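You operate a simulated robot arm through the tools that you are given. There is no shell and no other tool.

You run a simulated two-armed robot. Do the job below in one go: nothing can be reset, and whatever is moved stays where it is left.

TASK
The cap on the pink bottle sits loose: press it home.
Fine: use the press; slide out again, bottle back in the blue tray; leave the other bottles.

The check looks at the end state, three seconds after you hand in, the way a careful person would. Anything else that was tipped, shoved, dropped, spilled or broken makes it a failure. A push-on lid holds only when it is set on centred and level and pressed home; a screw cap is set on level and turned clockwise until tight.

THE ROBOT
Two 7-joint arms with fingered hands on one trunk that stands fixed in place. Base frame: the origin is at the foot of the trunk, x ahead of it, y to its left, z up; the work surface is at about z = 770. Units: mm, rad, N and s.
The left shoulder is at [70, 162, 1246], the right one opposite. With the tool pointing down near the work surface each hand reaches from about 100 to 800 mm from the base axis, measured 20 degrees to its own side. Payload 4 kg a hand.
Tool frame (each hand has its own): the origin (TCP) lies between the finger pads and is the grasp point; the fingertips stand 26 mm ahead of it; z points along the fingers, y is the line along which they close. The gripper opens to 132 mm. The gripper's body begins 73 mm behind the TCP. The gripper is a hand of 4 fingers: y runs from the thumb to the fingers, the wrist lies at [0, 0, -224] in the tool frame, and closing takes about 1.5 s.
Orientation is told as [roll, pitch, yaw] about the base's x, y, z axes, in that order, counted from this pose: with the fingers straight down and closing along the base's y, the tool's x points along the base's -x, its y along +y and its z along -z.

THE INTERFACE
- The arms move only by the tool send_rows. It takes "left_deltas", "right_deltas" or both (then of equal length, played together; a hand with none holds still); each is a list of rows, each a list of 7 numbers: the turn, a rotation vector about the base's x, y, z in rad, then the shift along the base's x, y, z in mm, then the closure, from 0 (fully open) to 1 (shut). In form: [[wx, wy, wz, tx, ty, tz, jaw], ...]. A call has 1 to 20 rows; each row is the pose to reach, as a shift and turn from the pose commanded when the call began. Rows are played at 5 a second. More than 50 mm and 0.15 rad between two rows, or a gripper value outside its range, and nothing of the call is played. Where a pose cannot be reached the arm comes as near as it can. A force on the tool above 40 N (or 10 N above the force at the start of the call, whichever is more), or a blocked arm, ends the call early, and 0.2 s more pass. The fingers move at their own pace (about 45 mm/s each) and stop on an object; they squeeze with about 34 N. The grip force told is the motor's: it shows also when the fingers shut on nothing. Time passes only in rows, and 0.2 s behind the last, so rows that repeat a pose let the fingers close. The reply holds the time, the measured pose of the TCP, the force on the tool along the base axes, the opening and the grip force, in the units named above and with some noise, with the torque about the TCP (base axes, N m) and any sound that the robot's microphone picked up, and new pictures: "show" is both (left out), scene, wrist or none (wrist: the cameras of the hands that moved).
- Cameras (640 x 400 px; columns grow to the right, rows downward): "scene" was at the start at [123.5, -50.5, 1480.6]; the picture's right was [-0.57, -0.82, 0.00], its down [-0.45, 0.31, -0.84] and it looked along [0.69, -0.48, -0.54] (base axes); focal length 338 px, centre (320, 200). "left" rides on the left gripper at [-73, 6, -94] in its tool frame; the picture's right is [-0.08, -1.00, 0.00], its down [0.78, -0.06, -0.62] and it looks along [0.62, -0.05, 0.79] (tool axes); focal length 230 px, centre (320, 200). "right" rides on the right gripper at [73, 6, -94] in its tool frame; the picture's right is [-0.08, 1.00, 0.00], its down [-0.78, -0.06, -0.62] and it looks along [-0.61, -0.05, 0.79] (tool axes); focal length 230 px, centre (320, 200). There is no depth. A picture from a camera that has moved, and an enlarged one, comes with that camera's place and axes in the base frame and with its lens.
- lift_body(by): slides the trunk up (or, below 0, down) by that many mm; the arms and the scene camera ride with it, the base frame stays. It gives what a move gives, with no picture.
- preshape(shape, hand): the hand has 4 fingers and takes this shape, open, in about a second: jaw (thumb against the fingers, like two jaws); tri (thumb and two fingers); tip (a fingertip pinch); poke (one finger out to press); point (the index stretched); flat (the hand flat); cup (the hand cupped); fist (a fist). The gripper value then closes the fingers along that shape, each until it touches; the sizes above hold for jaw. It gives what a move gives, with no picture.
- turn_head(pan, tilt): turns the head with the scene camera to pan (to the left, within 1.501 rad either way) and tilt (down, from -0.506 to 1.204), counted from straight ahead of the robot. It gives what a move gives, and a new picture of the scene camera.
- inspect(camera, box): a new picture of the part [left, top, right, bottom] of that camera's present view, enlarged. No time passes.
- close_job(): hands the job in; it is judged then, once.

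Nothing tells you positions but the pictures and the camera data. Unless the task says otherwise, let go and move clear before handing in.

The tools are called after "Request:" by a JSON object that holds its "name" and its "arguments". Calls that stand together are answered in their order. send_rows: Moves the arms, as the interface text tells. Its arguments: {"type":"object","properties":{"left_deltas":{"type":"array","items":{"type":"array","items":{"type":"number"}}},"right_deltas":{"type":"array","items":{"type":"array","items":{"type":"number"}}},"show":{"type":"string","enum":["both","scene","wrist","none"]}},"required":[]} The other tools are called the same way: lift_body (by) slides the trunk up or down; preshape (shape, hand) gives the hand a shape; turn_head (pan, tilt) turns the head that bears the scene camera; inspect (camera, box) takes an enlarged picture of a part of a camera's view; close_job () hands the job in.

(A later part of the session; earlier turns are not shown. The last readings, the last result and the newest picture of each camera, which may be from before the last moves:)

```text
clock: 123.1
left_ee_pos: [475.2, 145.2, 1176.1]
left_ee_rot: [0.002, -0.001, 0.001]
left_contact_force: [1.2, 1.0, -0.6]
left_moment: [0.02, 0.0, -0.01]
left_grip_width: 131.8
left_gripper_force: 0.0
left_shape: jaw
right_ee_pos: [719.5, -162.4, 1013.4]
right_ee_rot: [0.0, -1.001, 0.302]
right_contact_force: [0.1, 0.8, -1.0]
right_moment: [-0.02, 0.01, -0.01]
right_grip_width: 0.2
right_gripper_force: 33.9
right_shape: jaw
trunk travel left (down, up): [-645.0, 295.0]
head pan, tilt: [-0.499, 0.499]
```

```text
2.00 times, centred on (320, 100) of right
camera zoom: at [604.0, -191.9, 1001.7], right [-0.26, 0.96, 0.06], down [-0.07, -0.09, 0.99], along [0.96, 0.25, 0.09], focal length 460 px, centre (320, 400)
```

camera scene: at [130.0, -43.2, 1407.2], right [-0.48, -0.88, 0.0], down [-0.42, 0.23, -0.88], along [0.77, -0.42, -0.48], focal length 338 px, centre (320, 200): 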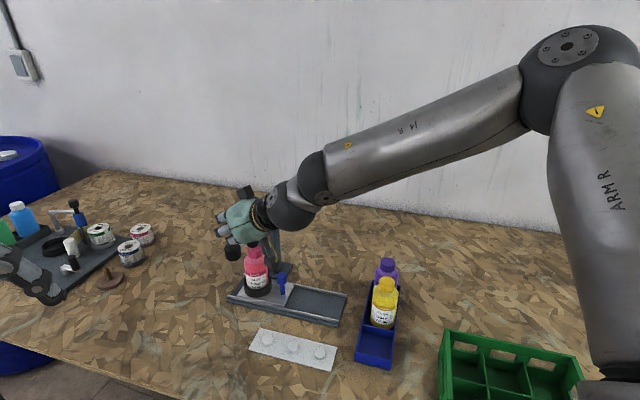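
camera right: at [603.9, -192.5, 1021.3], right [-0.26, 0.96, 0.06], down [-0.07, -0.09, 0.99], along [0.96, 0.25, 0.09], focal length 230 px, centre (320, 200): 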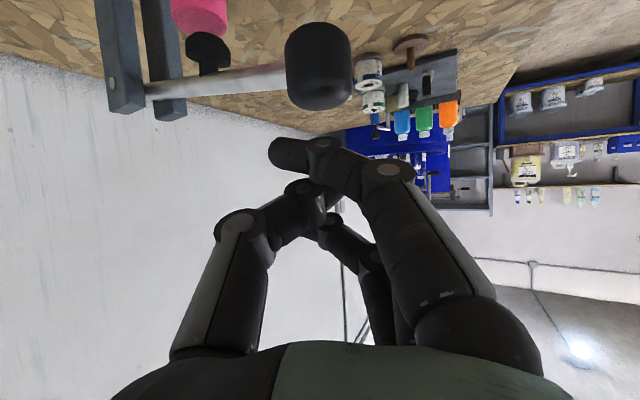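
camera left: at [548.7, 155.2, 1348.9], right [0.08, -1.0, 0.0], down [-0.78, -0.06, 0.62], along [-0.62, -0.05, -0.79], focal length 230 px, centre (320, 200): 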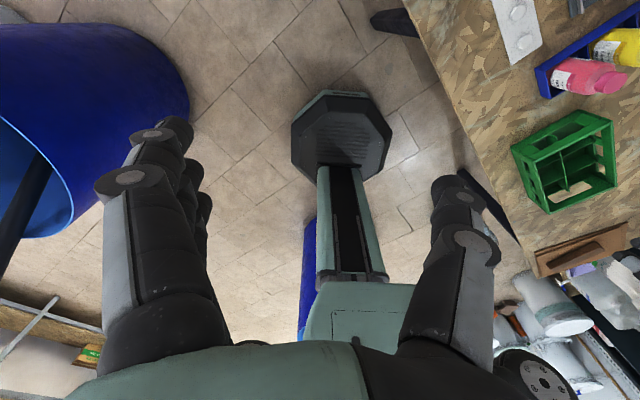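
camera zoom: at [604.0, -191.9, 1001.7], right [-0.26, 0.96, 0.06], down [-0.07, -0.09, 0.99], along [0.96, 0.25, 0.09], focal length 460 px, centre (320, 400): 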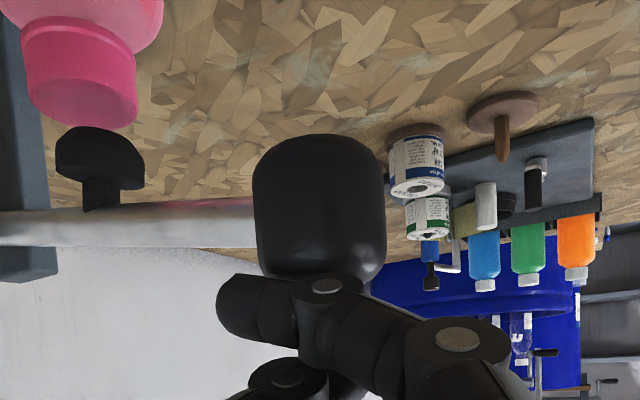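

Request:
{"name": "send_rows", "arguments": {"right_deltas": [[0, 0, 0, 0, 0, -1.5, 1.0], [0, 0, 0, 0, 0, -3, 1.0], [0, 0, 0, 0, 0, -5, 1.0], [0, 0, 0, 0, 0, -5, 1.0]], "show": "none"}}

Request:
{"name": "inspect", "arguments": {"camera": "right", "box": [200, 0, 440, 200]}}

Request:
{"name": "inspect", "arguments": {"camera": "scene", "box": [200, 180, 300, 280]}}

```text
clock: 124.1
left_ee_pos: [475.4, 145.0, 1175.7]
left_ee_rot: [-0.002, 0.0, 0.001]
left_contact_force: [0.0, -0.9, -0.6]
left_moment: [-0.04, 0.01, 0.01]
left_grip_width: 131.8
left_gripper_force: 0.0
left_shape: jaw
right_ee_pos: [718.9, -161.4, 1008.3]
right_ee_rot: [-0.001, -1.001, 0.302]
right_contact_force: [0.8, 0.1, 0.0]
right_moment: [-0.02, -0.04, 0.0]
right_grip_width: 0.0
right_gripper_force: 34.7
right_shape: jaw
trunk travel left (down, up): [-645.0, 295.0]
head pan, tilt: [-0.499, 0.499]
```

```text
2.00 times, centred on (320, 100) of right
camera zoom: at [603.8, -192.0, 996.9], right [-0.26, 0.96, 0.07], down [-0.07, -0.09, 0.99], along [0.96, 0.25, 0.09], focal length 460 px, centre (320, 400)
```

zoom: 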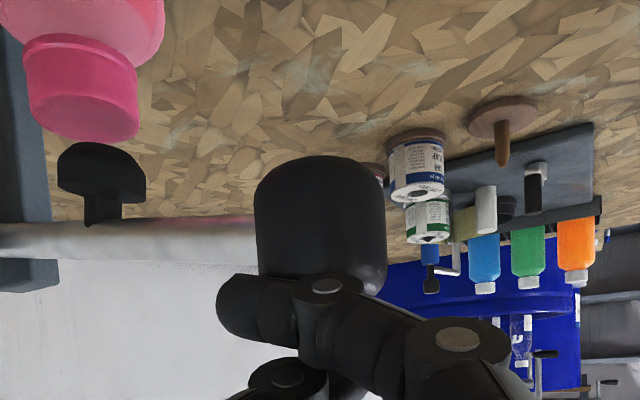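

```text
4.00 times, centred on (250, 230) of scene
camera zoom: at [130.1, -43.2, 1407.1], right [-0.48, -0.88, 0.0], down [-0.42, 0.23, -0.88], along [0.77, -0.42, -0.48], focal length 1354 px, centre (600, 80)
```

zoom: 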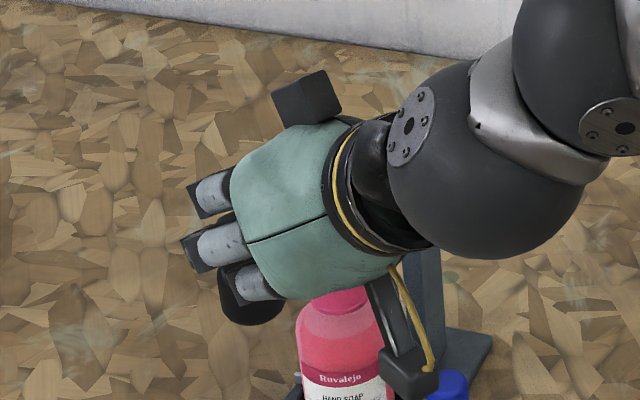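

Request:
{"name": "send_rows", "arguments": {"right_deltas": [[0, 0, 0, 0, 0, -1.5, 1.0], [0, 0, 0, 0, 0, -3, 1.0], [0, 0, 0, 0, 0, -5, 1.0], [0, 0, 0, 0, 0, -5, 1.0]], "show": "none"}}

Request:
{"name": "inspect", "arguments": {"camera": "right", "box": [200, 0, 440, 200]}}

```text
clock: 125.1
left_ee_pos: [474.9, 146.0, 1177.4]
left_ee_rot: [0.001, -0.001, 0.0]
left_contact_force: [0.0, 0.4, 0.7]
left_moment: [-0.01, 0.0, -0.01]
left_grip_width: 132.1
left_gripper_force: 0.0
left_shape: jaw
right_ee_pos: [719.3, -161.6, 1002.7]
right_ee_rot: [0.001, -1.001, 0.302]
right_contact_force: [-0.5, -1.1, 1.3]
right_moment: [0.0, 0.05, -0.01]
right_grip_width: 0.0
right_gripper_force: 33.8
right_shape: jaw
trunk travel left (down, up): [-645.0, 295.0]
head pan, tilt: [-0.499, 0.499]
```

```text
2.00 times, centred on (320, 100) of right
camera zoom: at [604.0, -192.2, 991.9], right [-0.26, 0.96, 0.06], down [-0.07, -0.09, 0.99], along [0.96, 0.25, 0.09], focal length 460 px, centre (320, 400)
```

zoom: 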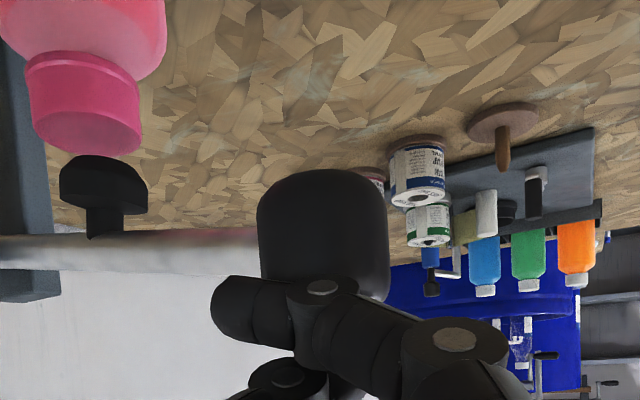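

Contact is beginning. Continuing down.

Request:
{"name": "send_rows", "arguments": {"right_deltas": [[0, 0, 0, 0, 0, -2, 1.0], [0, 0, 0, 0, 0, -4, 1.0], [0, 0, 0, 0, 0, -6, 1.0], [0, 0, 0, 0, 0, -6, 1.0]], "show": "none"}}

Request:
{"name": "inspect", "arguments": {"camera": "right", "box": [200, 0, 440, 200]}}

Request:
{"name": "inspect", "arguments": {"camera": "scene", "box": [200, 180, 300, 280]}}

```text
clock: 126.1
left_ee_pos: [474.4, 145.3, 1177.3]
left_ee_rot: [0.001, -0.001, 0.0]
left_contact_force: [-0.7, -0.6, 0.2]
left_moment: [0.03, 0.01, -0.01]
left_grip_width: 131.9
left_gripper_force: 0.0
left_shape: jaw
right_ee_pos: [717.6, -162.6, 996.5]
right_ee_rot: [-0.003, -1.0, 0.302]
right_contact_force: [-0.4, 0.1, 1.0]
right_moment: [-0.01, 0.03, 0.02]
right_grip_width: 0.0
right_gripper_force: 34.3
right_shape: jaw
trunk travel left (down, up): [-645.0, 295.0]
head pan, tilt: [-0.499, 0.499]
```

```text
2.00 times, centred on (320, 100) of right
camera zoom: at [603.8, -192.1, 986.1], right [-0.26, 0.96, 0.06], down [-0.07, -0.09, 0.99], along [0.96, 0.25, 0.09], focal length 460 px, centre (320, 400)
```

zoom: 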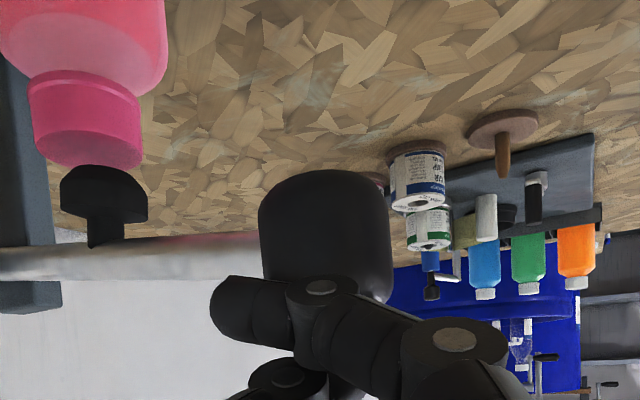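

```text
4.00 times, centred on (250, 230) of scene
camera zoom: at [129.6, -43.3, 1407.2], right [-0.48, -0.88, 0.0], down [-0.42, 0.23, -0.88], along [0.77, -0.42, -0.48], focal length 1354 px, centre (600, 80)
```

zoom: 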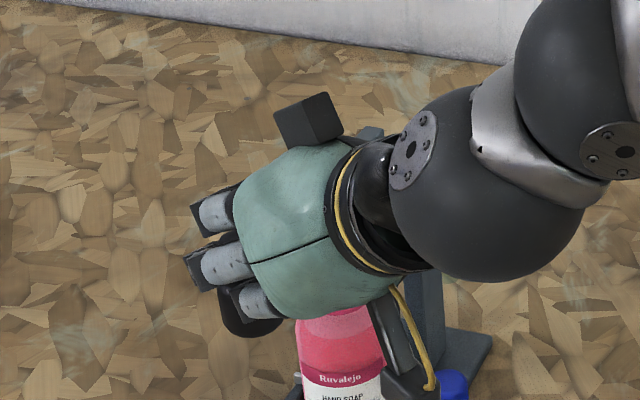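

The lever is now following the hand down and the ram foot is almost on the cap. I'll keep pressing in small steps and watch the force.

Request:
{"name": "send_rows", "arguments": {"right_deltas": [[0, 0, 0, 0, 0, -1.5, 1.0], [0, 0, 0, 0, 0, -3, 1.0], [0, 0, 0, 0, 0, -4.5, 1.0], [0, 0, 0, 0, 0, -6, 1.0], [0, 0, 0, 0, 0, -6, 1.0]], "show": "none"}}

Request:
{"name": "inspect", "arguments": {"camera": "right", "box": [200, 0, 440, 200]}}

```text
clock: 127.3
left_ee_pos: [474.2, 145.1, 1176.7]
left_ee_rot: [0.0, 0.001, 0.0]
left_contact_force: [-0.6, 0.3, 0.0]
left_moment: [0.01, 0.04, 0.04]
left_grip_width: 132.0
left_gripper_force: 0.0
left_shape: jaw
right_ee_pos: [718.1, -162.2, 990.4]
right_ee_rot: [0.0, -1.0, 0.301]
right_contact_force: [-0.6, -1.0, 1.7]
right_moment: [-0.03, 0.01, -0.01]
right_grip_width: 0.0
right_gripper_force: 33.8
right_shape: jaw
trunk travel left (down, up): [-645.0, 295.0]
head pan, tilt: [-0.499, 0.499]
```

```text
2.00 times, centred on (320, 100) of right
camera zoom: at [603.9, -192.2, 979.9], right [-0.26, 0.96, 0.06], down [-0.07, -0.09, 0.99], along [0.96, 0.25, 0.09], focal length 460 px, centre (320, 400)
```

zoom: 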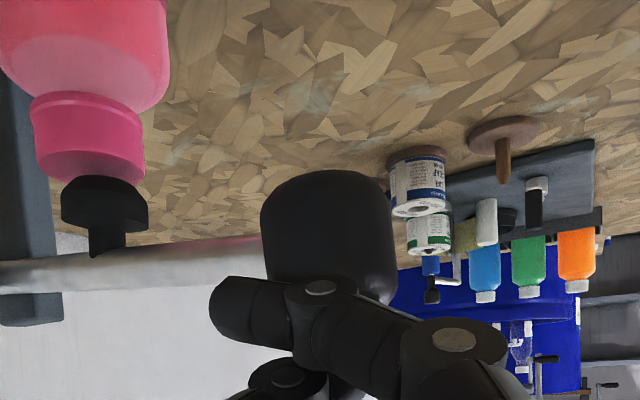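

Request:
{"name": "send_rows", "arguments": {"right_deltas": [[0, 0, 0, 0, 0, -1.5, 1.0], [0, 0, 0, 0, 0, -3, 1.0], [0, 0, 0, 0, 0, -4.5, 1.0], [0, 0, 0, 0, 0, -6, 1.0], [0, 0, 0, 0, 0, -6, 1.0]], "show": "none"}}

Request:
{"name": "inspect", "arguments": {"camera": "right", "box": [200, 0, 440, 200]}}

```text
clock: 128.5
left_ee_pos: [474.7, 145.1, 1176.4]
left_ee_rot: [0.001, 0.0, -0.001]
left_contact_force: [-0.5, 0.0, -0.2]
left_moment: [-0.06, 0.04, 0.03]
left_grip_width: 131.9
left_gripper_force: 0.0
left_shape: jaw
right_ee_pos: [718.5, -161.9, 984.4]
right_ee_rot: [-0.001, -0.999, 0.302]
right_contact_force: [-0.6, -0.3, 1.6]
right_moment: [-0.01, 0.05, 0.03]
right_grip_width: 0.0
right_gripper_force: 34.2
right_shape: jaw
trunk travel left (down, up): [-645.0, 295.0]
head pan, tilt: [-0.499, 0.499]
```

```text
2.00 times, centred on (320, 100) of right
camera zoom: at [603.8, -192.3, 974.0], right [-0.26, 0.96, 0.07], down [-0.07, -0.09, 0.99], along [0.96, 0.25, 0.09], focal length 460 px, centre (320, 400)
```

zoom: 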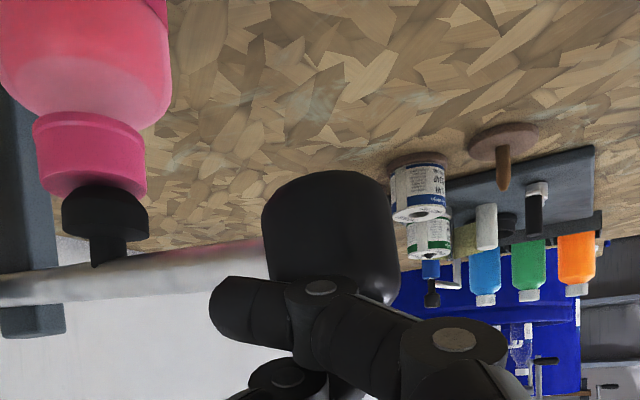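

Request:
{"name": "send_rows", "arguments": {"right_deltas": [[0, 0, 0, 0, 0, -1.5, 1.0], [0, 0, 0, 0, 0, -3, 1.0], [0, 0, 0, 0, 0, -4, 1.0], [0, 0, 0, 0, 0, -5, 1.0], [0, 0, 0, 0, 0, -5, 1.0]], "show": "none"}}

Request:
{"name": "inspect", "arguments": {"camera": "right", "box": [200, 0, 440, 200]}}

```text
clock: 129.7
left_ee_pos: [475.0, 145.2, 1177.0]
left_ee_rot: [-0.002, -0.001, 0.0]
left_contact_force: [-0.2, -0.6, 0.1]
left_moment: [-0.01, 0.0, 0.0]
left_grip_width: 131.9
left_gripper_force: 0.1
left_shape: jaw
right_ee_pos: [717.7, -162.7, 980.0]
right_ee_rot: [0.002, -1.001, 0.303]
right_contact_force: [-2.1, -1.0, 1.6]
right_moment: [-0.02, 0.07, 0.03]
right_grip_width: 0.1
right_gripper_force: 33.8
right_shape: jaw
trunk travel left (down, up): [-645.0, 295.0]
head pan, tilt: [-0.499, 0.499]
```

```text
2.00 times, centred on (320, 100) of right
camera zoom: at [603.7, -192.3, 968.9], right [-0.26, 0.96, 0.06], down [-0.07, -0.09, 0.99], along [0.96, 0.25, 0.09], focal length 460 px, centre (320, 400)
```

zoom: 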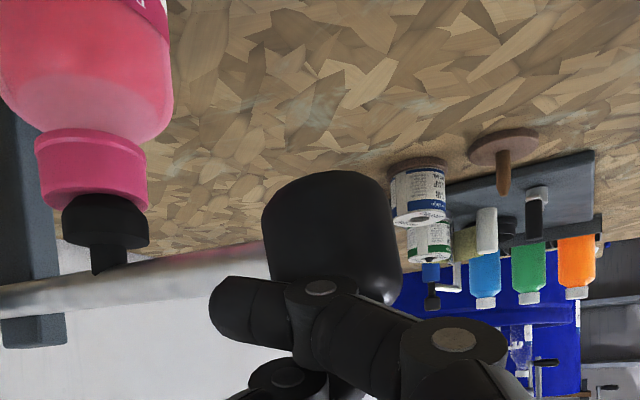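

Request:
{"name": "send_rows", "arguments": {"right_deltas": [[0, 0, 0, 0, 0, -1, 1.0], [0, 0, 0, 0, 0, -2, 1.0], [0, 0, 0, 0, 0, -3, 1.0], [0, 0, 0, 0, 0, -4, 1.0], [0, 0, 0, 0, 0, -4, 1.0]], "show": "none"}}

Request:
{"name": "inspect", "arguments": {"camera": "right", "box": [200, 0, 440, 200]}}

```text
clock: 130.9
left_ee_pos: [474.0, 145.5, 1176.6]
left_ee_rot: [0.002, -0.002, 0.0]
left_contact_force: [0.1, 0.7, 0.3]
left_moment: [0.0, -0.02, -0.01]
left_grip_width: 131.9
left_gripper_force: 0.1
left_shape: jaw
right_ee_pos: [718.7, -161.0, 975.2]
right_ee_rot: [0.0, -1.0, 0.302]
right_contact_force: [-1.2, -0.6, 2.5]
right_moment: [-0.03, 0.07, -0.02]
right_grip_width: 0.0
right_gripper_force: 34.0
right_shape: jaw
trunk travel left (down, up): [-645.0, 295.0]
head pan, tilt: [-0.499, 0.499]
```

```text
2.00 times, centred on (320, 100) of right
camera zoom: at [603.8, -192.3, 964.8], right [-0.26, 0.96, 0.06], down [-0.07, -0.09, 0.99], along [0.96, 0.25, 0.09], focal length 460 px, centre (320, 400)
```

zoom: 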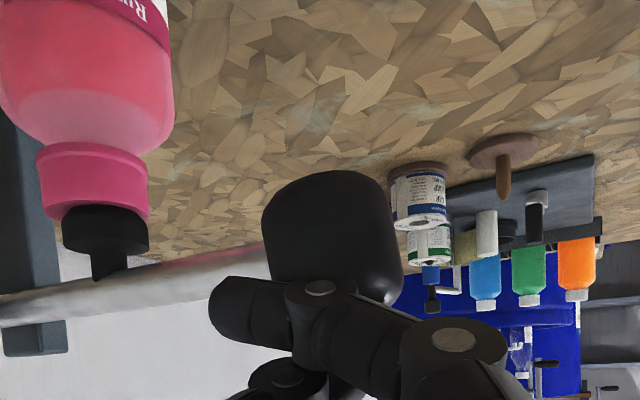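

Request:
{"name": "send_rows", "arguments": {"right_deltas": [[0, 0, 0, 0, 0, -1, 1.0], [0, 0, 0, 0, 0, -2, 1.0], [0, 0, 0, 0, 0, -3, 1.0], [0, 0, 0, 0, 0, -4, 1.0], [0, 0, 0, 0, 0, -5, 1.0], [0, 0, 0, 0, 0, -5, 1.0]], "show": "none"}}

Request:
{"name": "inspect", "arguments": {"camera": "right", "box": [200, 0, 440, 200]}}

```text
clock: 132.3
left_ee_pos: [473.7, 145.1, 1177.5]
left_ee_rot: [0.0, 0.0, 0.0]
left_contact_force: [-0.5, -0.3, -0.8]
left_moment: [0.0, 0.03, 0.01]
left_grip_width: 131.7
left_gripper_force: 0.2
left_shape: jaw
right_ee_pos: [717.3, -161.8, 971.1]
right_ee_rot: [-0.001, -1.002, 0.303]
right_contact_force: [-4.3, -2.5, 6.2]
right_moment: [-0.04, 0.17, 0.0]
right_grip_width: 0.0
right_gripper_force: 33.5
right_shape: jaw
trunk travel left (down, up): [-645.0, 295.0]
head pan, tilt: [-0.499, 0.499]
```

```text
2.00 times, centred on (320, 100) of right
camera zoom: at [602.8, -192.3, 960.6], right [-0.26, 0.96, 0.06], down [-0.07, -0.09, 0.99], along [0.96, 0.25, 0.09], focal length 460 px, centre (320, 400)
```

zoom: 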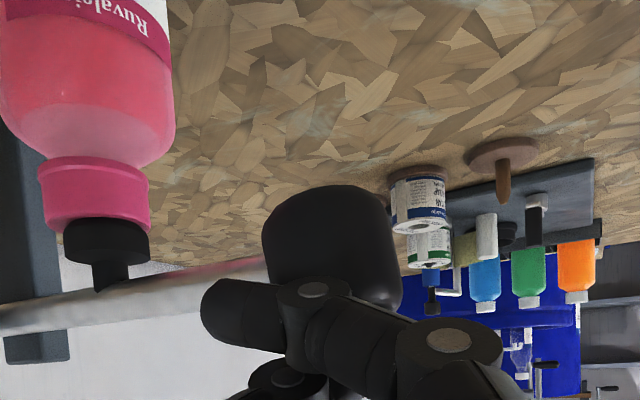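

The ram is on the cap and resistance is building, but the finger sits on the knob's near edge. I'll lift slightly, shift 9 mm forward over the knob's centre, and press again.

Request:
{"name": "send_rows", "arguments": {"right_deltas": [[0, 0, 0, 0, 0, 8, 1.0], [0, 0, 0, 0, 0, 16, 1.0], [0, 0, 0, 5, 1.5, 16, 1.0], [0, 0, 0, 9, 2.8, 16, 1.0], [0, 0, 0, 9, 2.8, 16, 1.0]], "show": "none"}}

Request:
{"name": "inspect", "arguments": {"camera": "right", "box": [200, 0, 440, 200]}}

```text
clock: 133.5
left_ee_pos: [475.1, 145.3, 1176.4]
left_ee_rot: [-0.001, -0.001, 0.0]
left_contact_force: [-0.3, 0.2, -0.6]
left_moment: [0.05, 0.01, 0.02]
left_grip_width: 132.0
left_gripper_force: 0.0
left_shape: jaw
right_ee_pos: [727.8, -159.5, 988.2]
right_ee_rot: [0.0, -1.0, 0.299]
right_contact_force: [-0.5, -0.2, 1.6]
right_moment: [-0.02, 0.03, 0.01]
right_grip_width: 0.1
right_gripper_force: 33.6
right_shape: jaw
trunk travel left (down, up): [-645.0, 295.0]
head pan, tilt: [-0.499, 0.499]
```

```text
2.00 times, centred on (320, 100) of right
camera zoom: at [612.8, -189.4, 976.3], right [-0.26, 0.96, 0.07], down [-0.07, -0.09, 0.99], along [0.96, 0.25, 0.09], focal length 460 px, centre (320, 400)
```

zoom: 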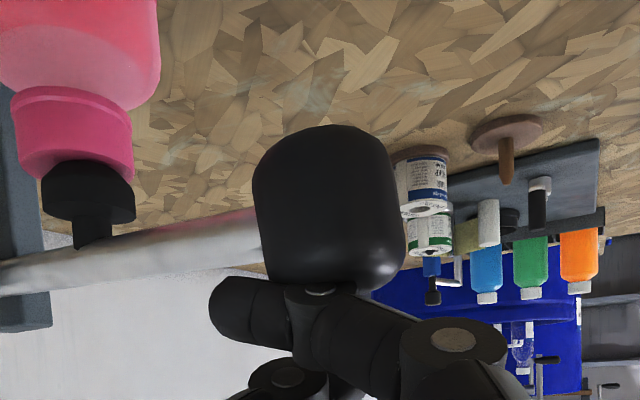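

The lever springs back by itself, and the finger now sits properly on top of the knob. Pressing down again.

Request:
{"name": "send_rows", "arguments": {"right_deltas": [[0, 0, 0, 0, 0, -3, 1.0], [0, 0, 0, 0, 0, -6, 1.0], [0, 0, 0, 0, 0, -9, 1.0], [0, 0, 0, 0, 0, -12, 1.0], [0, 0, 0, 0, 0, -14, 1.0], [0, 0, 0, 0, 0, -14, 1.0]], "show": "none"}}

Request:
{"name": "inspect", "arguments": {"camera": "right", "box": [200, 0, 440, 200]}}

```text
clock: 134.9
left_ee_pos: [471.4, 145.2, 1178.0]
left_ee_rot: [-0.001, -0.004, -0.001]
left_contact_force: [0.1, 0.0, -0.3]
left_moment: [0.04, 0.0, 0.0]
left_grip_width: 132.2
left_gripper_force: 0.1
left_shape: jaw
right_ee_pos: [724.2, -160.6, 973.9]
right_ee_rot: [-0.007, -0.998, 0.305]
right_contact_force: [-7.3, -4.8, 15.3]
right_moment: [-0.13, 0.24, 0.05]
right_grip_width: 0.0
right_gripper_force: 33.6
right_shape: jaw
trunk travel left (down, up): [-645.0, 295.0]
head pan, tilt: [-0.499, 0.499]
heard: snap
```

```text
2.00 times, centred on (320, 100) of right
camera zoom: at [609.5, -190.9, 962.5], right [-0.25, 0.97, 0.06], down [-0.07, -0.08, 0.99], along [0.96, 0.25, 0.09], focal length 460 px, centre (320, 400)
```

zoom: 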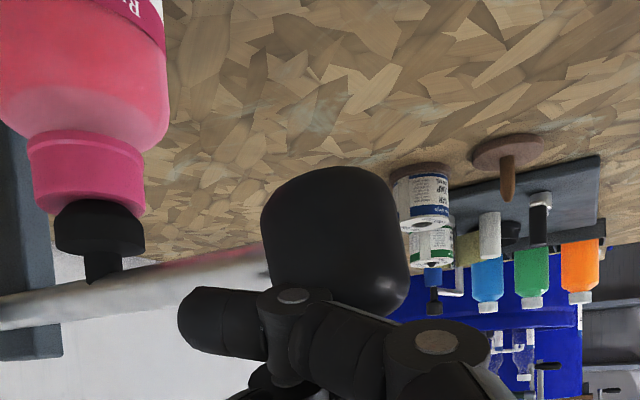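

A snap, which should be the cap seating. I'll press slightly harder to confirm it is fully home.

Request:
{"name": "send_rows", "arguments": {"right_deltas": [[0, 0, 0, 0, 0, -1, 1.0], [0, 0, 0, 0, 0, -2, 1.0], [0, 0, 0, 0, 0, -3, 1.0], [0, 0, 0, 0, 0, -3, 1.0]], "show": "none"}}

Request:
{"name": "inspect", "arguments": {"camera": "right", "box": [200, 0, 440, 200]}}

```text
clock: 135.9
left_ee_pos: [471.2, 144.9, 1178.0]
left_ee_rot: [-0.001, -0.003, 0.001]
left_contact_force: [0.0, -0.3, 0.8]
left_moment: [-0.04, -0.02, 0.0]
left_grip_width: 132.0
left_gripper_force: 0.1
left_shape: jaw
right_ee_pos: [725.4, -160.7, 972.1]
right_ee_rot: [-0.001, -1.001, 0.303]
right_contact_force: [-12.4, -6.5, 12.6]
right_moment: [-0.18, 0.39, 0.07]
right_grip_width: 0.0
right_gripper_force: 33.8
right_shape: jaw
trunk travel left (down, up): [-645.0, 295.0]
head pan, tilt: [-0.499, 0.499]
```

```text
2.00 times, centred on (320, 100) of right
camera zoom: at [610.0, -190.3, 960.3], right [-0.26, 0.96, 0.06], down [-0.07, -0.09, 0.99], along [0.96, 0.25, 0.09], focal length 460 px, centre (320, 400)
```

zoom: 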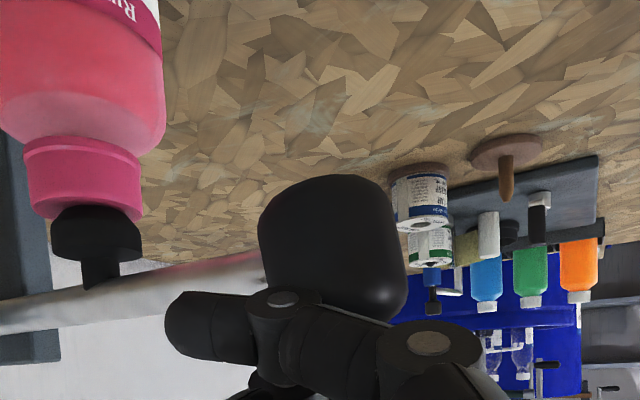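

The ram is firmly seated on the cap and no longer moving. I'll lift the hand gently, letting the lever rise, and inspect the cap.

Request:
{"name": "send_rows", "arguments": {"right_deltas": [[0, 0, 0, 0, 0, 4, 1.0], [0, 0, 0, 0, 0, 12, 1.0], [0, 0, 0, 0, 0, 22, 1.0], [0, 0, 0, 0, 0, 34, 1.0], [0, 0, 0, 0, 0, 50, 1.0], [0, 0, 0, 0, 0, 75, 1.0], [0, 0, 0, -10, -10, 100, 1.0], [0, 0, 0, -30, -30, 110, 1.0], [0, 0, 0, -30, -30, 110, 1.0]], "show": "both"}}

Request:
{"name": "inspect", "arguments": {"camera": "scene", "box": [200, 200, 320, 330]}}

Request:
{"name": "inspect", "arguments": {"camera": "right", "box": [200, 0, 440, 150]}}

```text
clock: 137.9
left_ee_pos: [475.3, 145.5, 1177.3]
left_ee_rot: [0.0, 0.003, -0.001]
left_contact_force: [0.2, -0.3, 0.4]
left_moment: [0.0, -0.01, -0.03]
left_grip_width: 132.1
left_gripper_force: 0.1
left_shape: jaw
right_ee_pos: [698.6, -189.1, 1079.0]
right_ee_rot: [-0.001, -1.0, 0.302]
right_contact_force: [0.4, 0.3, -0.2]
right_moment: [0.04, 0.03, 0.0]
right_grip_width: 0.0
right_gripper_force: 34.6
right_shape: jaw
trunk travel left (down, up): [-645.0, 295.0]
head pan, tilt: [-0.499, 0.499]
camera scene: at [131.0, -42.4, 1407.1], right [-0.48, -0.88, 0.0], down [-0.42, 0.23, -0.88], along [0.77, -0.42, -0.48], focal length 338 px, centre (320, 200)
camera right: at [583.7, -218.8, 1067.4], right [-0.26, 0.96, 0.06], down [-0.07, -0.09, 0.99], along [0.96, 0.25, 0.09], focal length 230 px, centre (320, 200)
```

scene: 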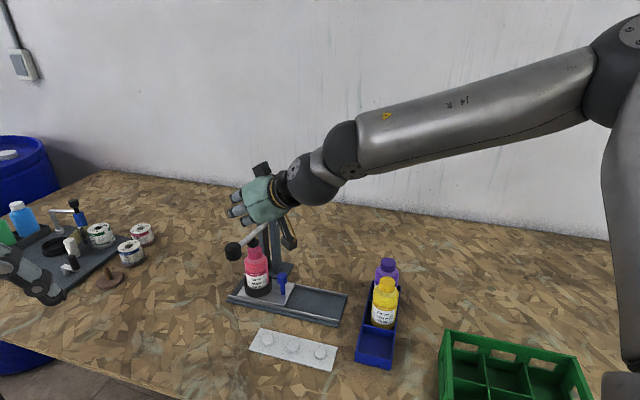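
right: 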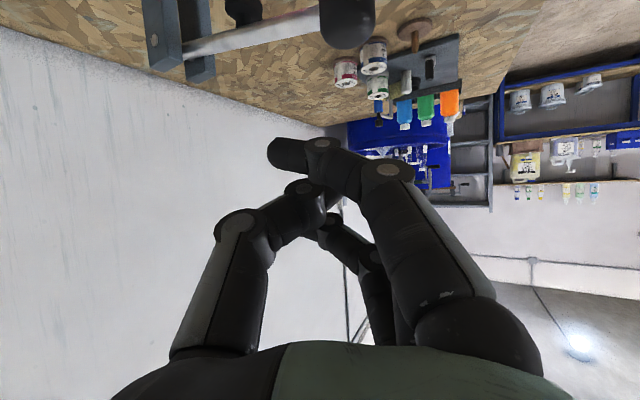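

```text
3.08 times, centred on (260, 265) of scene
camera zoom: at [131.0, -42.4, 1407.1], right [-0.48, -0.88, 0.0], down [-0.42, 0.23, -0.88], along [0.77, -0.42, -0.48], focal length 1041 px, centre (505, 0)
```

zoom: 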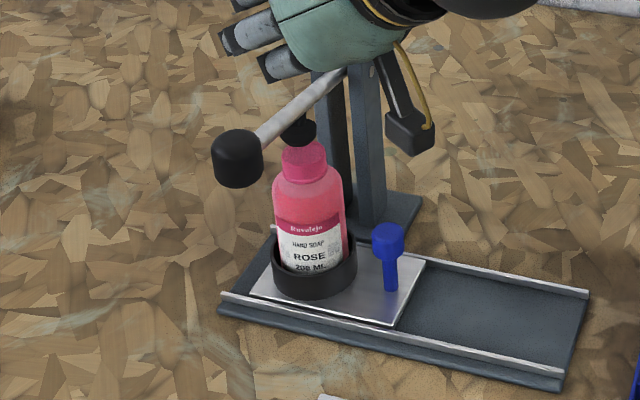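

```text
2.67 times, centred on (320, 75) of right
camera zoom: at [583.7, -218.8, 1067.4], right [-0.26, 0.96, 0.06], down [-0.07, -0.09, 0.99], along [0.96, 0.25, 0.09], focal length 614 px, centre (320, 533)
```

zoom: 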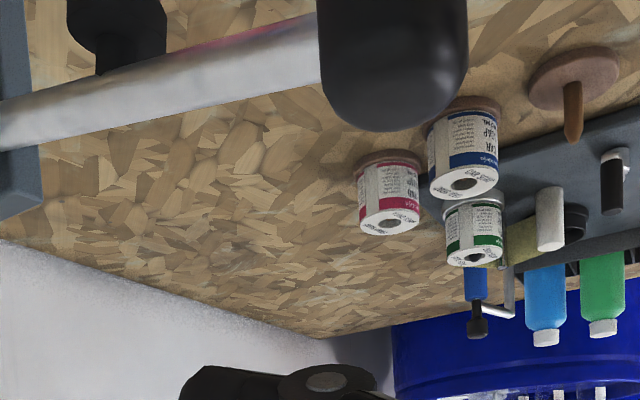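

Request:
{"name": "inspect", "arguments": {"camera": "scene", "box": [220, 225, 300, 300]}}

```text
5.33 times, centred on (260, 262) of scene
camera zoom: at [131.0, -42.4, 1407.1], right [-0.48, -0.88, 0.0], down [-0.42, 0.23, -0.88], along [0.77, -0.42, -0.48], focal length 1805 px, centre (640, -133)
```

zoom: 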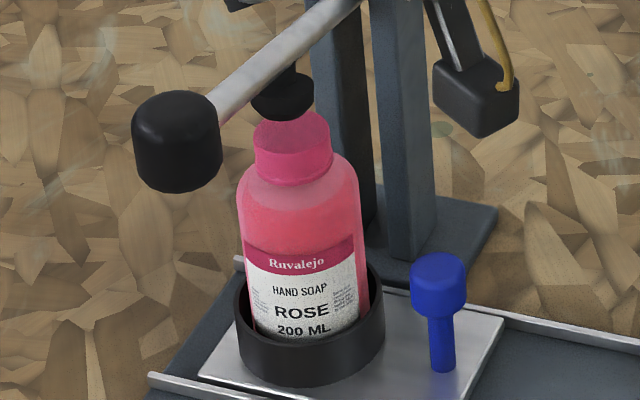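

The lever has sprung back up and clears the cap. Now I'll slide the plate out, reorienting the hand as before (yaw -0.4, tilt 1.0), moving back, and lowering the trunk to handle height.

Request:
{"name": "send_rows", "arguments": {"right_deltas": [[0, 0, -0.12, -15, -15, 15, 0.9], [0, 0, -0.24, -30, -32, 30, 0.8], [0, 0, -0.36, -48, -50, 30, 0.742], [0, 0, -0.48, -66, -68, 30, 0.742], [0, 0, -0.6, -84, -85, 30, 0.742], [0, 0, -0.702, -98, -100, 30, 0.742], [0, 0, -0.702, -98, -100, 30, 0.742]], "show": "none"}}

Request:
{"name": "lift_body", "arguments": {"by": -167}}

Request:
{"name": "inspect", "arguments": {"camera": "right", "box": [0, 0, 640, 400]}}

Request:
{"name": "inspect", "arguments": {"camera": "scene", "box": [190, 140, 430, 320]}}

```text
clock: 139.5
left_ee_pos: [475.4, 145.7, 1176.1]
left_ee_rot: [-0.001, 0.0, 0.0]
left_contact_force: [0.4, -0.2, -0.1]
left_moment: [0.02, 0.01, -0.01]
left_grip_width: 131.8
left_gripper_force: 0.1
left_shape: jaw
right_ee_pos: [598.5, -289.8, 1109.6]
right_ee_rot: [0.0, -1.001, -0.4]
right_contact_force: [-0.1, 0.1, 0.4]
right_moment: [0.03, -0.02, 0.02]
right_grip_width: 33.6
right_gripper_force: 0.1
right_shape: jaw
trunk travel left (down, up): [-645.0, 295.0]
head pan, tilt: [-0.499, 0.499]
```

```text
clock: 141.4
left_ee_pos: [475.0, 145.6, 1009.3]
left_ee_rot: [-0.001, 0.002, 0.0]
left_contact_force: [0.3, -0.1, -0.1]
left_moment: [-0.01, -0.01, 0.04]
left_grip_width: 131.8
left_gripper_force: 0.1
left_shape: jaw
right_ee_pos: [599.6, -289.8, 943.0]
right_ee_rot: [0.0, -1.001, -0.399]
right_contact_force: [0.1, 0.2, 0.1]
right_moment: [0.02, 0.03, -0.01]
right_grip_width: 33.5
right_gripper_force: 0.0
right_shape: jaw
trunk travel left (down, up): [-478.0, 462.0]
head pan, tilt: [-0.499, 0.499]
```

```text
1.00 times, centred on (320, 200) of right (not enlarged: the box is as wide or as high as the picture)
camera zoom: at [492.4, -238.4, 931.3], right [0.43, 0.9, 0.06], down [-0.11, -0.02, 0.99], along [0.9, -0.43, 0.09], focal length 230 px, centre (320, 200)
```

zoom: 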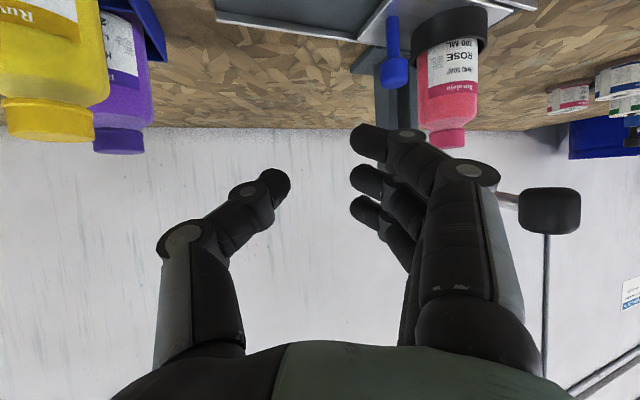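

```text
2.22 times, centred on (310, 230) of scene
camera zoom: at [129.9, -43.2, 1240.2], right [-0.48, -0.88, 0.0], down [-0.42, 0.23, -0.88], along [0.77, -0.42, -0.48], focal length 752 px, centre (342, 133)
```

zoom: 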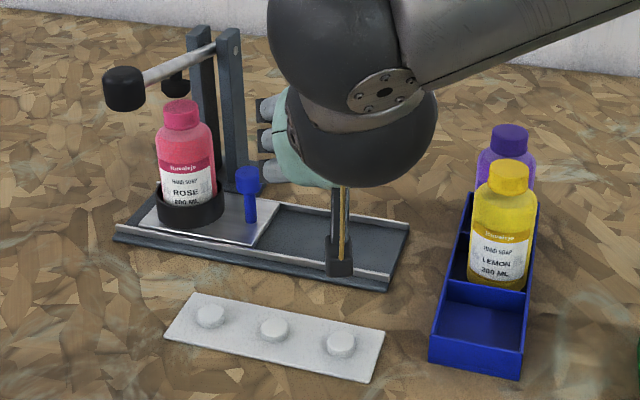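

Request:
{"name": "inspect", "arguments": {"camera": "scene", "box": [210, 150, 280, 195]}}

Request:
{"name": "inspect", "arguments": {"camera": "scene", "box": [210, 150, 310, 240]}}

```text
8.89 times, centred on (245, 172) of scene
camera zoom: at [129.9, -43.2, 1240.2], right [-0.48, -0.88, 0.0], down [-0.42, 0.23, -0.88], along [0.77, -0.42, -0.48], focal length 3008 px, centre (987, 444)
```

zoom: 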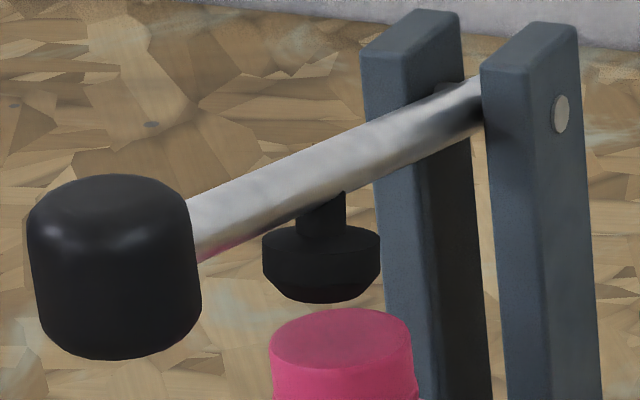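

```text
4.44 times, centred on (260, 195) of scene
camera zoom: at [129.9, -43.2, 1240.2], right [-0.48, -0.88, 0.0], down [-0.42, 0.23, -0.88], along [0.77, -0.42, -0.48], focal length 1504 px, centre (587, 222)
```

zoom: 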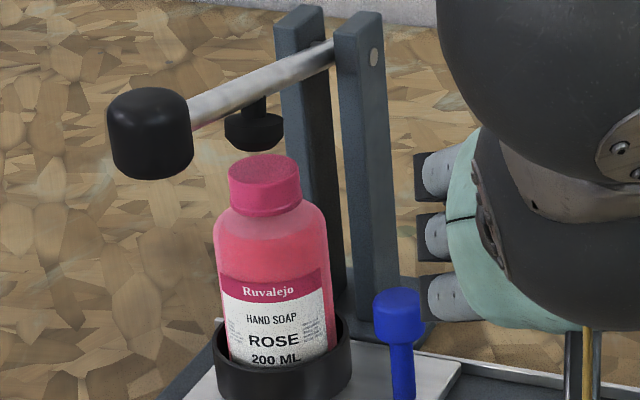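

The cap now sits about 3 mm lower than before, pressed home and level. I'll bring the open fingers back behind the handle for the pull-out.

Request:
{"name": "send_rows", "arguments": {"right_deltas": [[0, 0, 0, 20, 18, -15, 0.742], [0, 0, 0, 40, 34, -45, 0.742], [0, 0, 0, 56, 43, -75, 0.742], [0, 0, 0, 60, 45, -98, 0.742], [0, 0, 0, 60, 45, -98, 0.742]], "show": "wrist"}}

Request:
{"name": "inspect", "arguments": {"camera": "right", "box": [220, 40, 460, 220]}}

```text
clock: 142.6
left_ee_pos: [475.3, 146.6, 1010.3]
left_ee_rot: [0.0, 0.0, 0.0]
left_contact_force: [-0.1, 0.7, -0.3]
left_moment: [0.01, 0.02, -0.01]
left_grip_width: 132.2
left_gripper_force: 0.0
left_shape: jaw
right_ee_pos: [658.3, -243.6, 845.3]
right_ee_rot: [0.002, -1.001, -0.402]
right_contact_force: [0.0, 0.5, 0.5]
right_moment: [-0.01, -0.01, -0.01]
right_grip_width: 33.5
right_gripper_force: 0.0
right_shape: jaw
trunk travel left (down, up): [-478.0, 462.0]
head pan, tilt: [-0.499, 0.499]
camera right: at [552.0, -193.9, 834.4], right [0.43, 0.9, 0.07], down [-0.11, -0.02, 0.99], along [0.9, -0.43, 0.09], focal length 230 px, centre (320, 200)
```

right: 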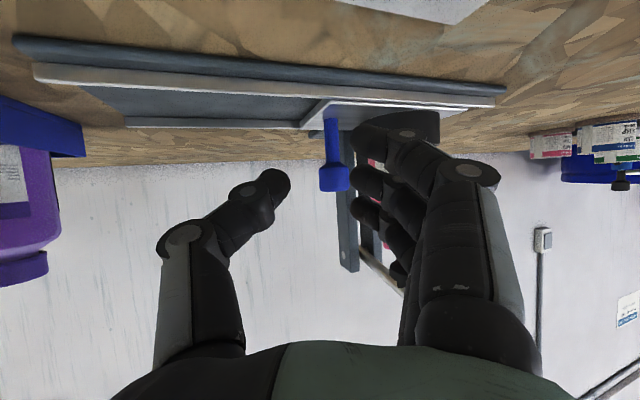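

```text
2.22 times, centred on (340, 130) of right
camera zoom: at [552.0, -193.9, 834.4], right [0.43, 0.9, 0.07], down [-0.11, -0.02, 0.99], along [0.9, -0.43, 0.09], focal length 511 px, centre (276, 356)
```

zoom: 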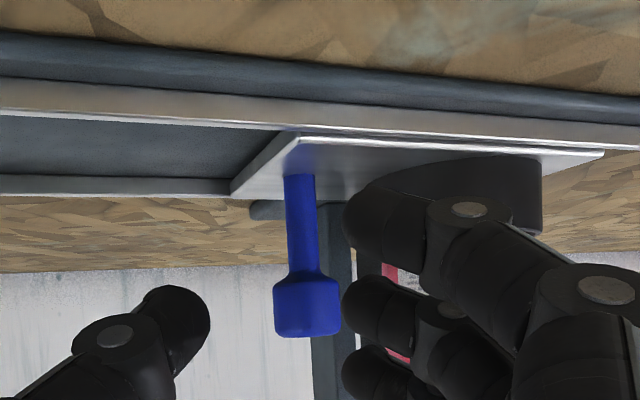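

The handle is about 8 mm off towards the finger side. I'll shift sideways while advancing part of the way and re-check.

Request:
{"name": "send_rows", "arguments": {"right_deltas": [[0, 0, 0, 8, 0, 0, 0.742], [0, 0, 0, 17, -1, 0, 0.742], [0, 0, 0, 25.9, -2.8, 0, 0.742], [0, 0, 0, 25.9, -2.8, 0, 0.742]], "show": "none"}}

Request:
{"name": "inspect", "arguments": {"camera": "right", "box": [220, 40, 460, 220]}}

```text
clock: 143.6
left_ee_pos: [474.3, 146.0, 1009.7]
left_ee_rot: [0.0, -0.002, 0.0]
left_contact_force: [-0.4, -0.2, 0.2]
left_moment: [-0.03, 0.01, -0.01]
left_grip_width: 131.9
left_gripper_force: 0.0
left_shape: jaw
right_ee_pos: [683.8, -248.6, 845.6]
right_ee_rot: [0.003, -0.999, -0.399]
right_contact_force: [0.4, -0.4, 0.3]
right_moment: [0.0, 0.01, -0.01]
right_grip_width: 33.9
right_gripper_force: 0.1
right_shape: jaw
right hand out of reach, approached as far as the arm can: row 3, 4
trunk travel left (down, up): [-478.0, 462.0]
head pan, tilt: [-0.499, 0.499]
```

```text
2.22 times, centred on (340, 130) of right
camera zoom: at [577.4, -199.4, 834.6], right [0.42, 0.9, 0.07], down [-0.11, -0.02, 0.99], along [0.9, -0.43, 0.09], focal length 511 px, centre (276, 356)
```

zoom: 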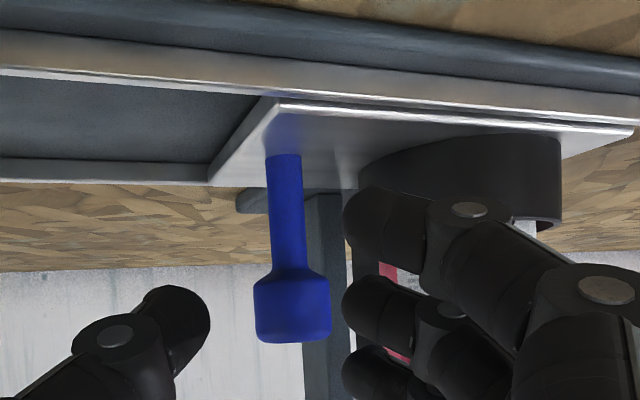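

Request:
{"name": "send_rows", "arguments": {"right_deltas": [[0, 0, 0, 4, -1, 0, 0.72], [0, 0, 0, 10, -3, 0, 0.72], [0, 0, 0, 15, -5, 0, 0.72], [0, 0, 0, 15, -5, 0, 0.72]], "show": "none"}}

Request:
{"name": "inspect", "arguments": {"camera": "right", "box": [220, 40, 460, 220]}}

```text
clock: 144.6
left_ee_pos: [474.4, 145.8, 1008.6]
left_ee_rot: [0.001, -0.001, -0.001]
left_contact_force: [0.0, -0.6, 0.2]
left_moment: [-0.02, 0.01, -0.03]
left_grip_width: 131.6
left_gripper_force: 0.1
left_shape: jaw
right_ee_pos: [698.8, -254.8, 845.1]
right_ee_rot: [0.002, -1.0, -0.401]
right_contact_force: [1.2, -0.3, 0.2]
right_moment: [0.01, -0.01, 0.01]
right_grip_width: 36.4
right_gripper_force: 0.1
right_shape: jaw
trunk travel left (down, up): [-478.0, 462.0]
head pan, tilt: [-0.499, 0.499]
```

```text
2.22 times, centred on (340, 130) of right
camera zoom: at [592.2, -204.9, 834.6], right [0.43, 0.9, 0.07], down [-0.11, -0.02, 0.99], along [0.9, -0.43, 0.09], focal length 511 px, centre (276, 356)
```

zoom: 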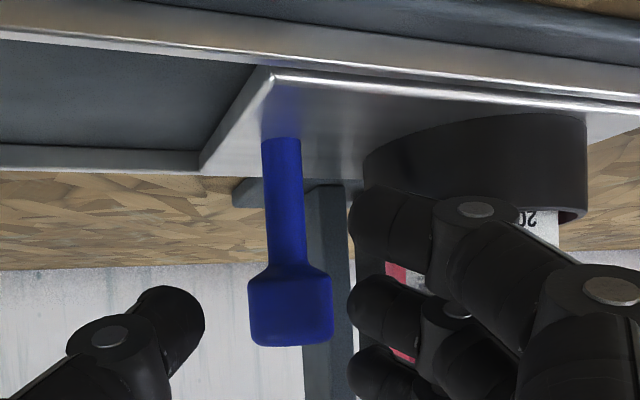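

Request:
{"name": "send_rows", "arguments": {"right_deltas": [[0, 0, 0, 4, -0.6, 0, 0.72], [0, 0, 0, 8, -2, 0, 0.72], [0, 0, 0, 12, -3.6, 0, 0.72], [0, 0, 0, 12, -3.6, 0, 0.72]], "show": "none"}}

Request:
{"name": "inspect", "arguments": {"camera": "right", "box": [220, 40, 460, 220]}}

```text
clock: 145.6
left_ee_pos: [475.1, 145.4, 1009.9]
left_ee_rot: [0.0, 0.0, -0.001]
left_contact_force: [-0.2, -0.4, 0.6]
left_moment: [-0.01, 0.01, 0.01]
left_grip_width: 131.9
left_gripper_force: 0.1
left_shape: jaw
right_ee_pos: [710.8, -259.5, 846.6]
right_ee_rot: [0.002, -0.997, -0.4]
right_contact_force: [0.5, -0.3, -0.9]
right_moment: [0.01, -0.04, 0.02]
right_grip_width: 36.3
right_gripper_force: 0.1
right_shape: jaw
trunk travel left (down, up): [-478.0, 462.0]
head pan, tilt: [-0.499, 0.499]
```

```text
2.22 times, centred on (340, 130) of right
camera zoom: at [604.0, -209.3, 834.7], right [0.42, 0.9, 0.07], down [-0.11, -0.02, 0.99], along [0.9, -0.43, 0.09], focal length 511 px, centre (276, 356)
```

zoom: 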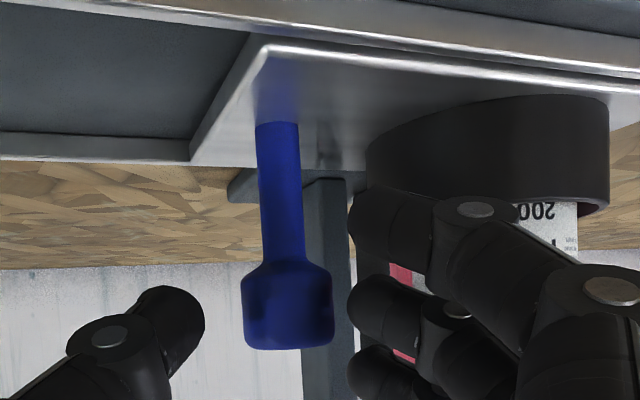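

The knob is well between the fingertips. I'll close to grip it.

Request:
{"name": "send_rows", "arguments": {"right_deltas": [[0, 0, 0, 0.5, 0, 0, 0.8], [0, 0, 0, 0.5, 0, 0, 0.86], [0, 0, 0, 0.5, 0, 0, 0.9], [0, 0, 0, 0.5, 0, 0, 0.9], [0, 0, 0, 0.5, 0, 0, 0.9]], "show": "none"}}

Request:
{"name": "inspect", "arguments": {"camera": "right", "box": [220, 40, 460, 220]}}

```text
clock: 146.8
left_ee_pos: [475.6, 147.5, 1009.7]
left_ee_rot: [0.001, 0.002, 0.0]
left_contact_force: [0.2, 0.0, 0.6]
left_moment: [0.01, -0.04, 0.02]
left_grip_width: 131.8
left_gripper_force: 0.2
left_shape: jaw
right_ee_pos: [711.6, -258.8, 844.7]
right_ee_rot: [0.003, -1.001, -0.4]
right_contact_force: [-0.6, 2.0, 1.1]
right_moment: [0.04, 0.01, 0.07]
right_grip_width: 14.0
right_gripper_force: 0.1
right_shape: jaw
trunk travel left (down, up): [-478.0, 462.0]
head pan, tilt: [-0.499, 0.499]
```

```text
2.22 times, centred on (340, 130) of right
camera zoom: at [604.4, -208.7, 835.0], right [0.42, 0.9, 0.07], down [-0.11, -0.02, 0.99], along [0.9, -0.43, 0.09], focal length 511 px, centre (276, 356)
```

zoom: 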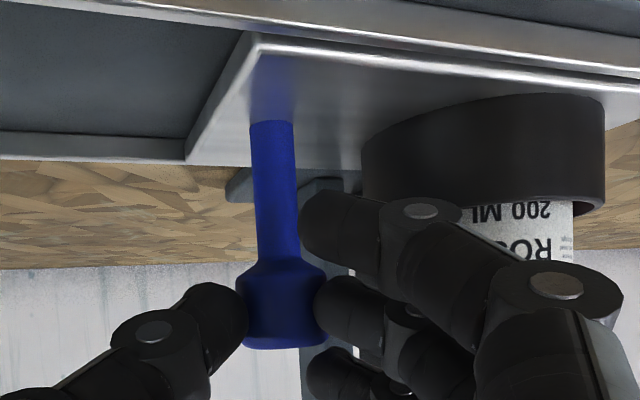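

Request:
{"name": "send_rows", "arguments": {"right_deltas": [[0, 0, 0, 0, 0, 0, 0.95], [0, 0, 0, 0, 0, 0, 1.0], [0, 0, 0, 0, 0, 0, 1.0], [0, 0, 0, 0, 0, 0, 1.0]], "show": "none"}}

Request:
{"name": "inspect", "arguments": {"camera": "right", "box": [220, 40, 460, 220]}}

```text
clock: 147.8
left_ee_pos: [474.9, 144.4, 1010.7]
left_ee_rot: [0.0, -0.001, -0.002]
left_contact_force: [0.5, 0.2, -0.4]
left_moment: [0.0, 0.03, -0.02]
left_grip_width: 131.7
left_gripper_force: 0.1
left_shape: jaw
right_ee_pos: [708.9, -262.2, 845.6]
right_ee_rot: [0.0, -0.998, -0.4]
right_contact_force: [-15.0, -6.8, -2.4]
right_moment: [0.04, 0.14, -0.22]
right_grip_width: 0.1
right_gripper_force: 34.6
right_shape: jaw
trunk travel left (down, up): [-478.0, 462.0]
head pan, tilt: [-0.499, 0.499]
```

```text
2.22 times, centred on (340, 130) of right
camera zoom: at [602.3, -211.5, 834.9], right [0.43, 0.9, 0.07], down [-0.11, -0.02, 0.99], along [0.9, -0.43, 0.09], focal length 511 px, centre (276, 356)
```

zoom: 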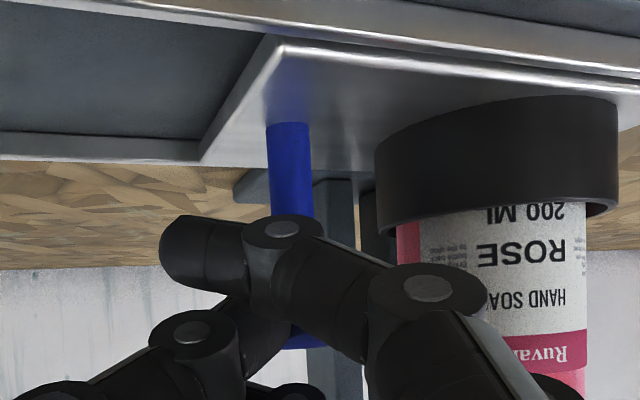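

The fingertips slipped off the knob because the grip was too shallow. I'll reopen, tilt the hand a little more to gain reach, and go a few millimetres deeper.

Request:
{"name": "send_rows", "arguments": {"right_deltas": [[0, 0, 0, -4, 1.5, 0, 0.9], [0, 0, 0, -6, 2.5, 0, 0.8], [0, 0, 0, -6, 2.5, 0, 0.72], [0, 0, 0, -6, 2.5, 0, 0.7], [0, 0, 0, -6, 2.5, 0, 0.7], [-0.039, -0.092, 0, -6, 2.5, 0, 0.7], [-0.039, -0.092, 0, -6, 2.5, 0, 0.7]], "show": "none"}}

Request:
{"name": "inspect", "arguments": {"camera": "right", "box": [220, 40, 460, 220]}}

```text
clock: 149.4
left_ee_pos: [474.6, 145.3, 1009.1]
left_ee_rot: [0.001, 0.0, 0.0]
left_contact_force: [0.2, -0.2, 0.6]
left_moment: [0.02, 0.02, -0.01]
left_grip_width: 131.9
left_gripper_force: 0.1
left_shape: jaw
right_ee_pos: [702.8, -263.1, 847.8]
right_ee_rot: [0.003, -1.1, -0.4]
right_contact_force: [-0.3, -0.1, -0.2]
right_moment: [-0.01, 0.01, -0.01]
right_grip_width: 39.3
right_gripper_force: 0.1
right_shape: jaw
right hand out of reach, approached as far as the arm can: row 6, 7
trunk travel left (down, up): [-478.0, 462.0]
head pan, tilt: [-0.499, 0.499]
```

```text
2.22 times, centred on (340, 130) of right
camera zoom: at [598.0, -213.3, 825.3], right [0.42, 0.91, 0.07], down [-0.2, 0.02, 0.98], along [0.89, -0.42, 0.19], focal length 511 px, centre (276, 356)
```

zoom: 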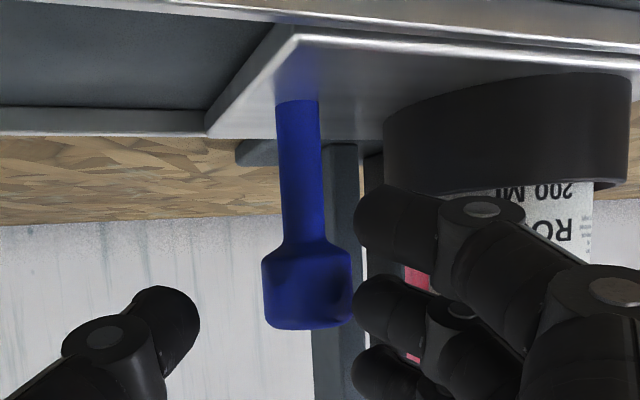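

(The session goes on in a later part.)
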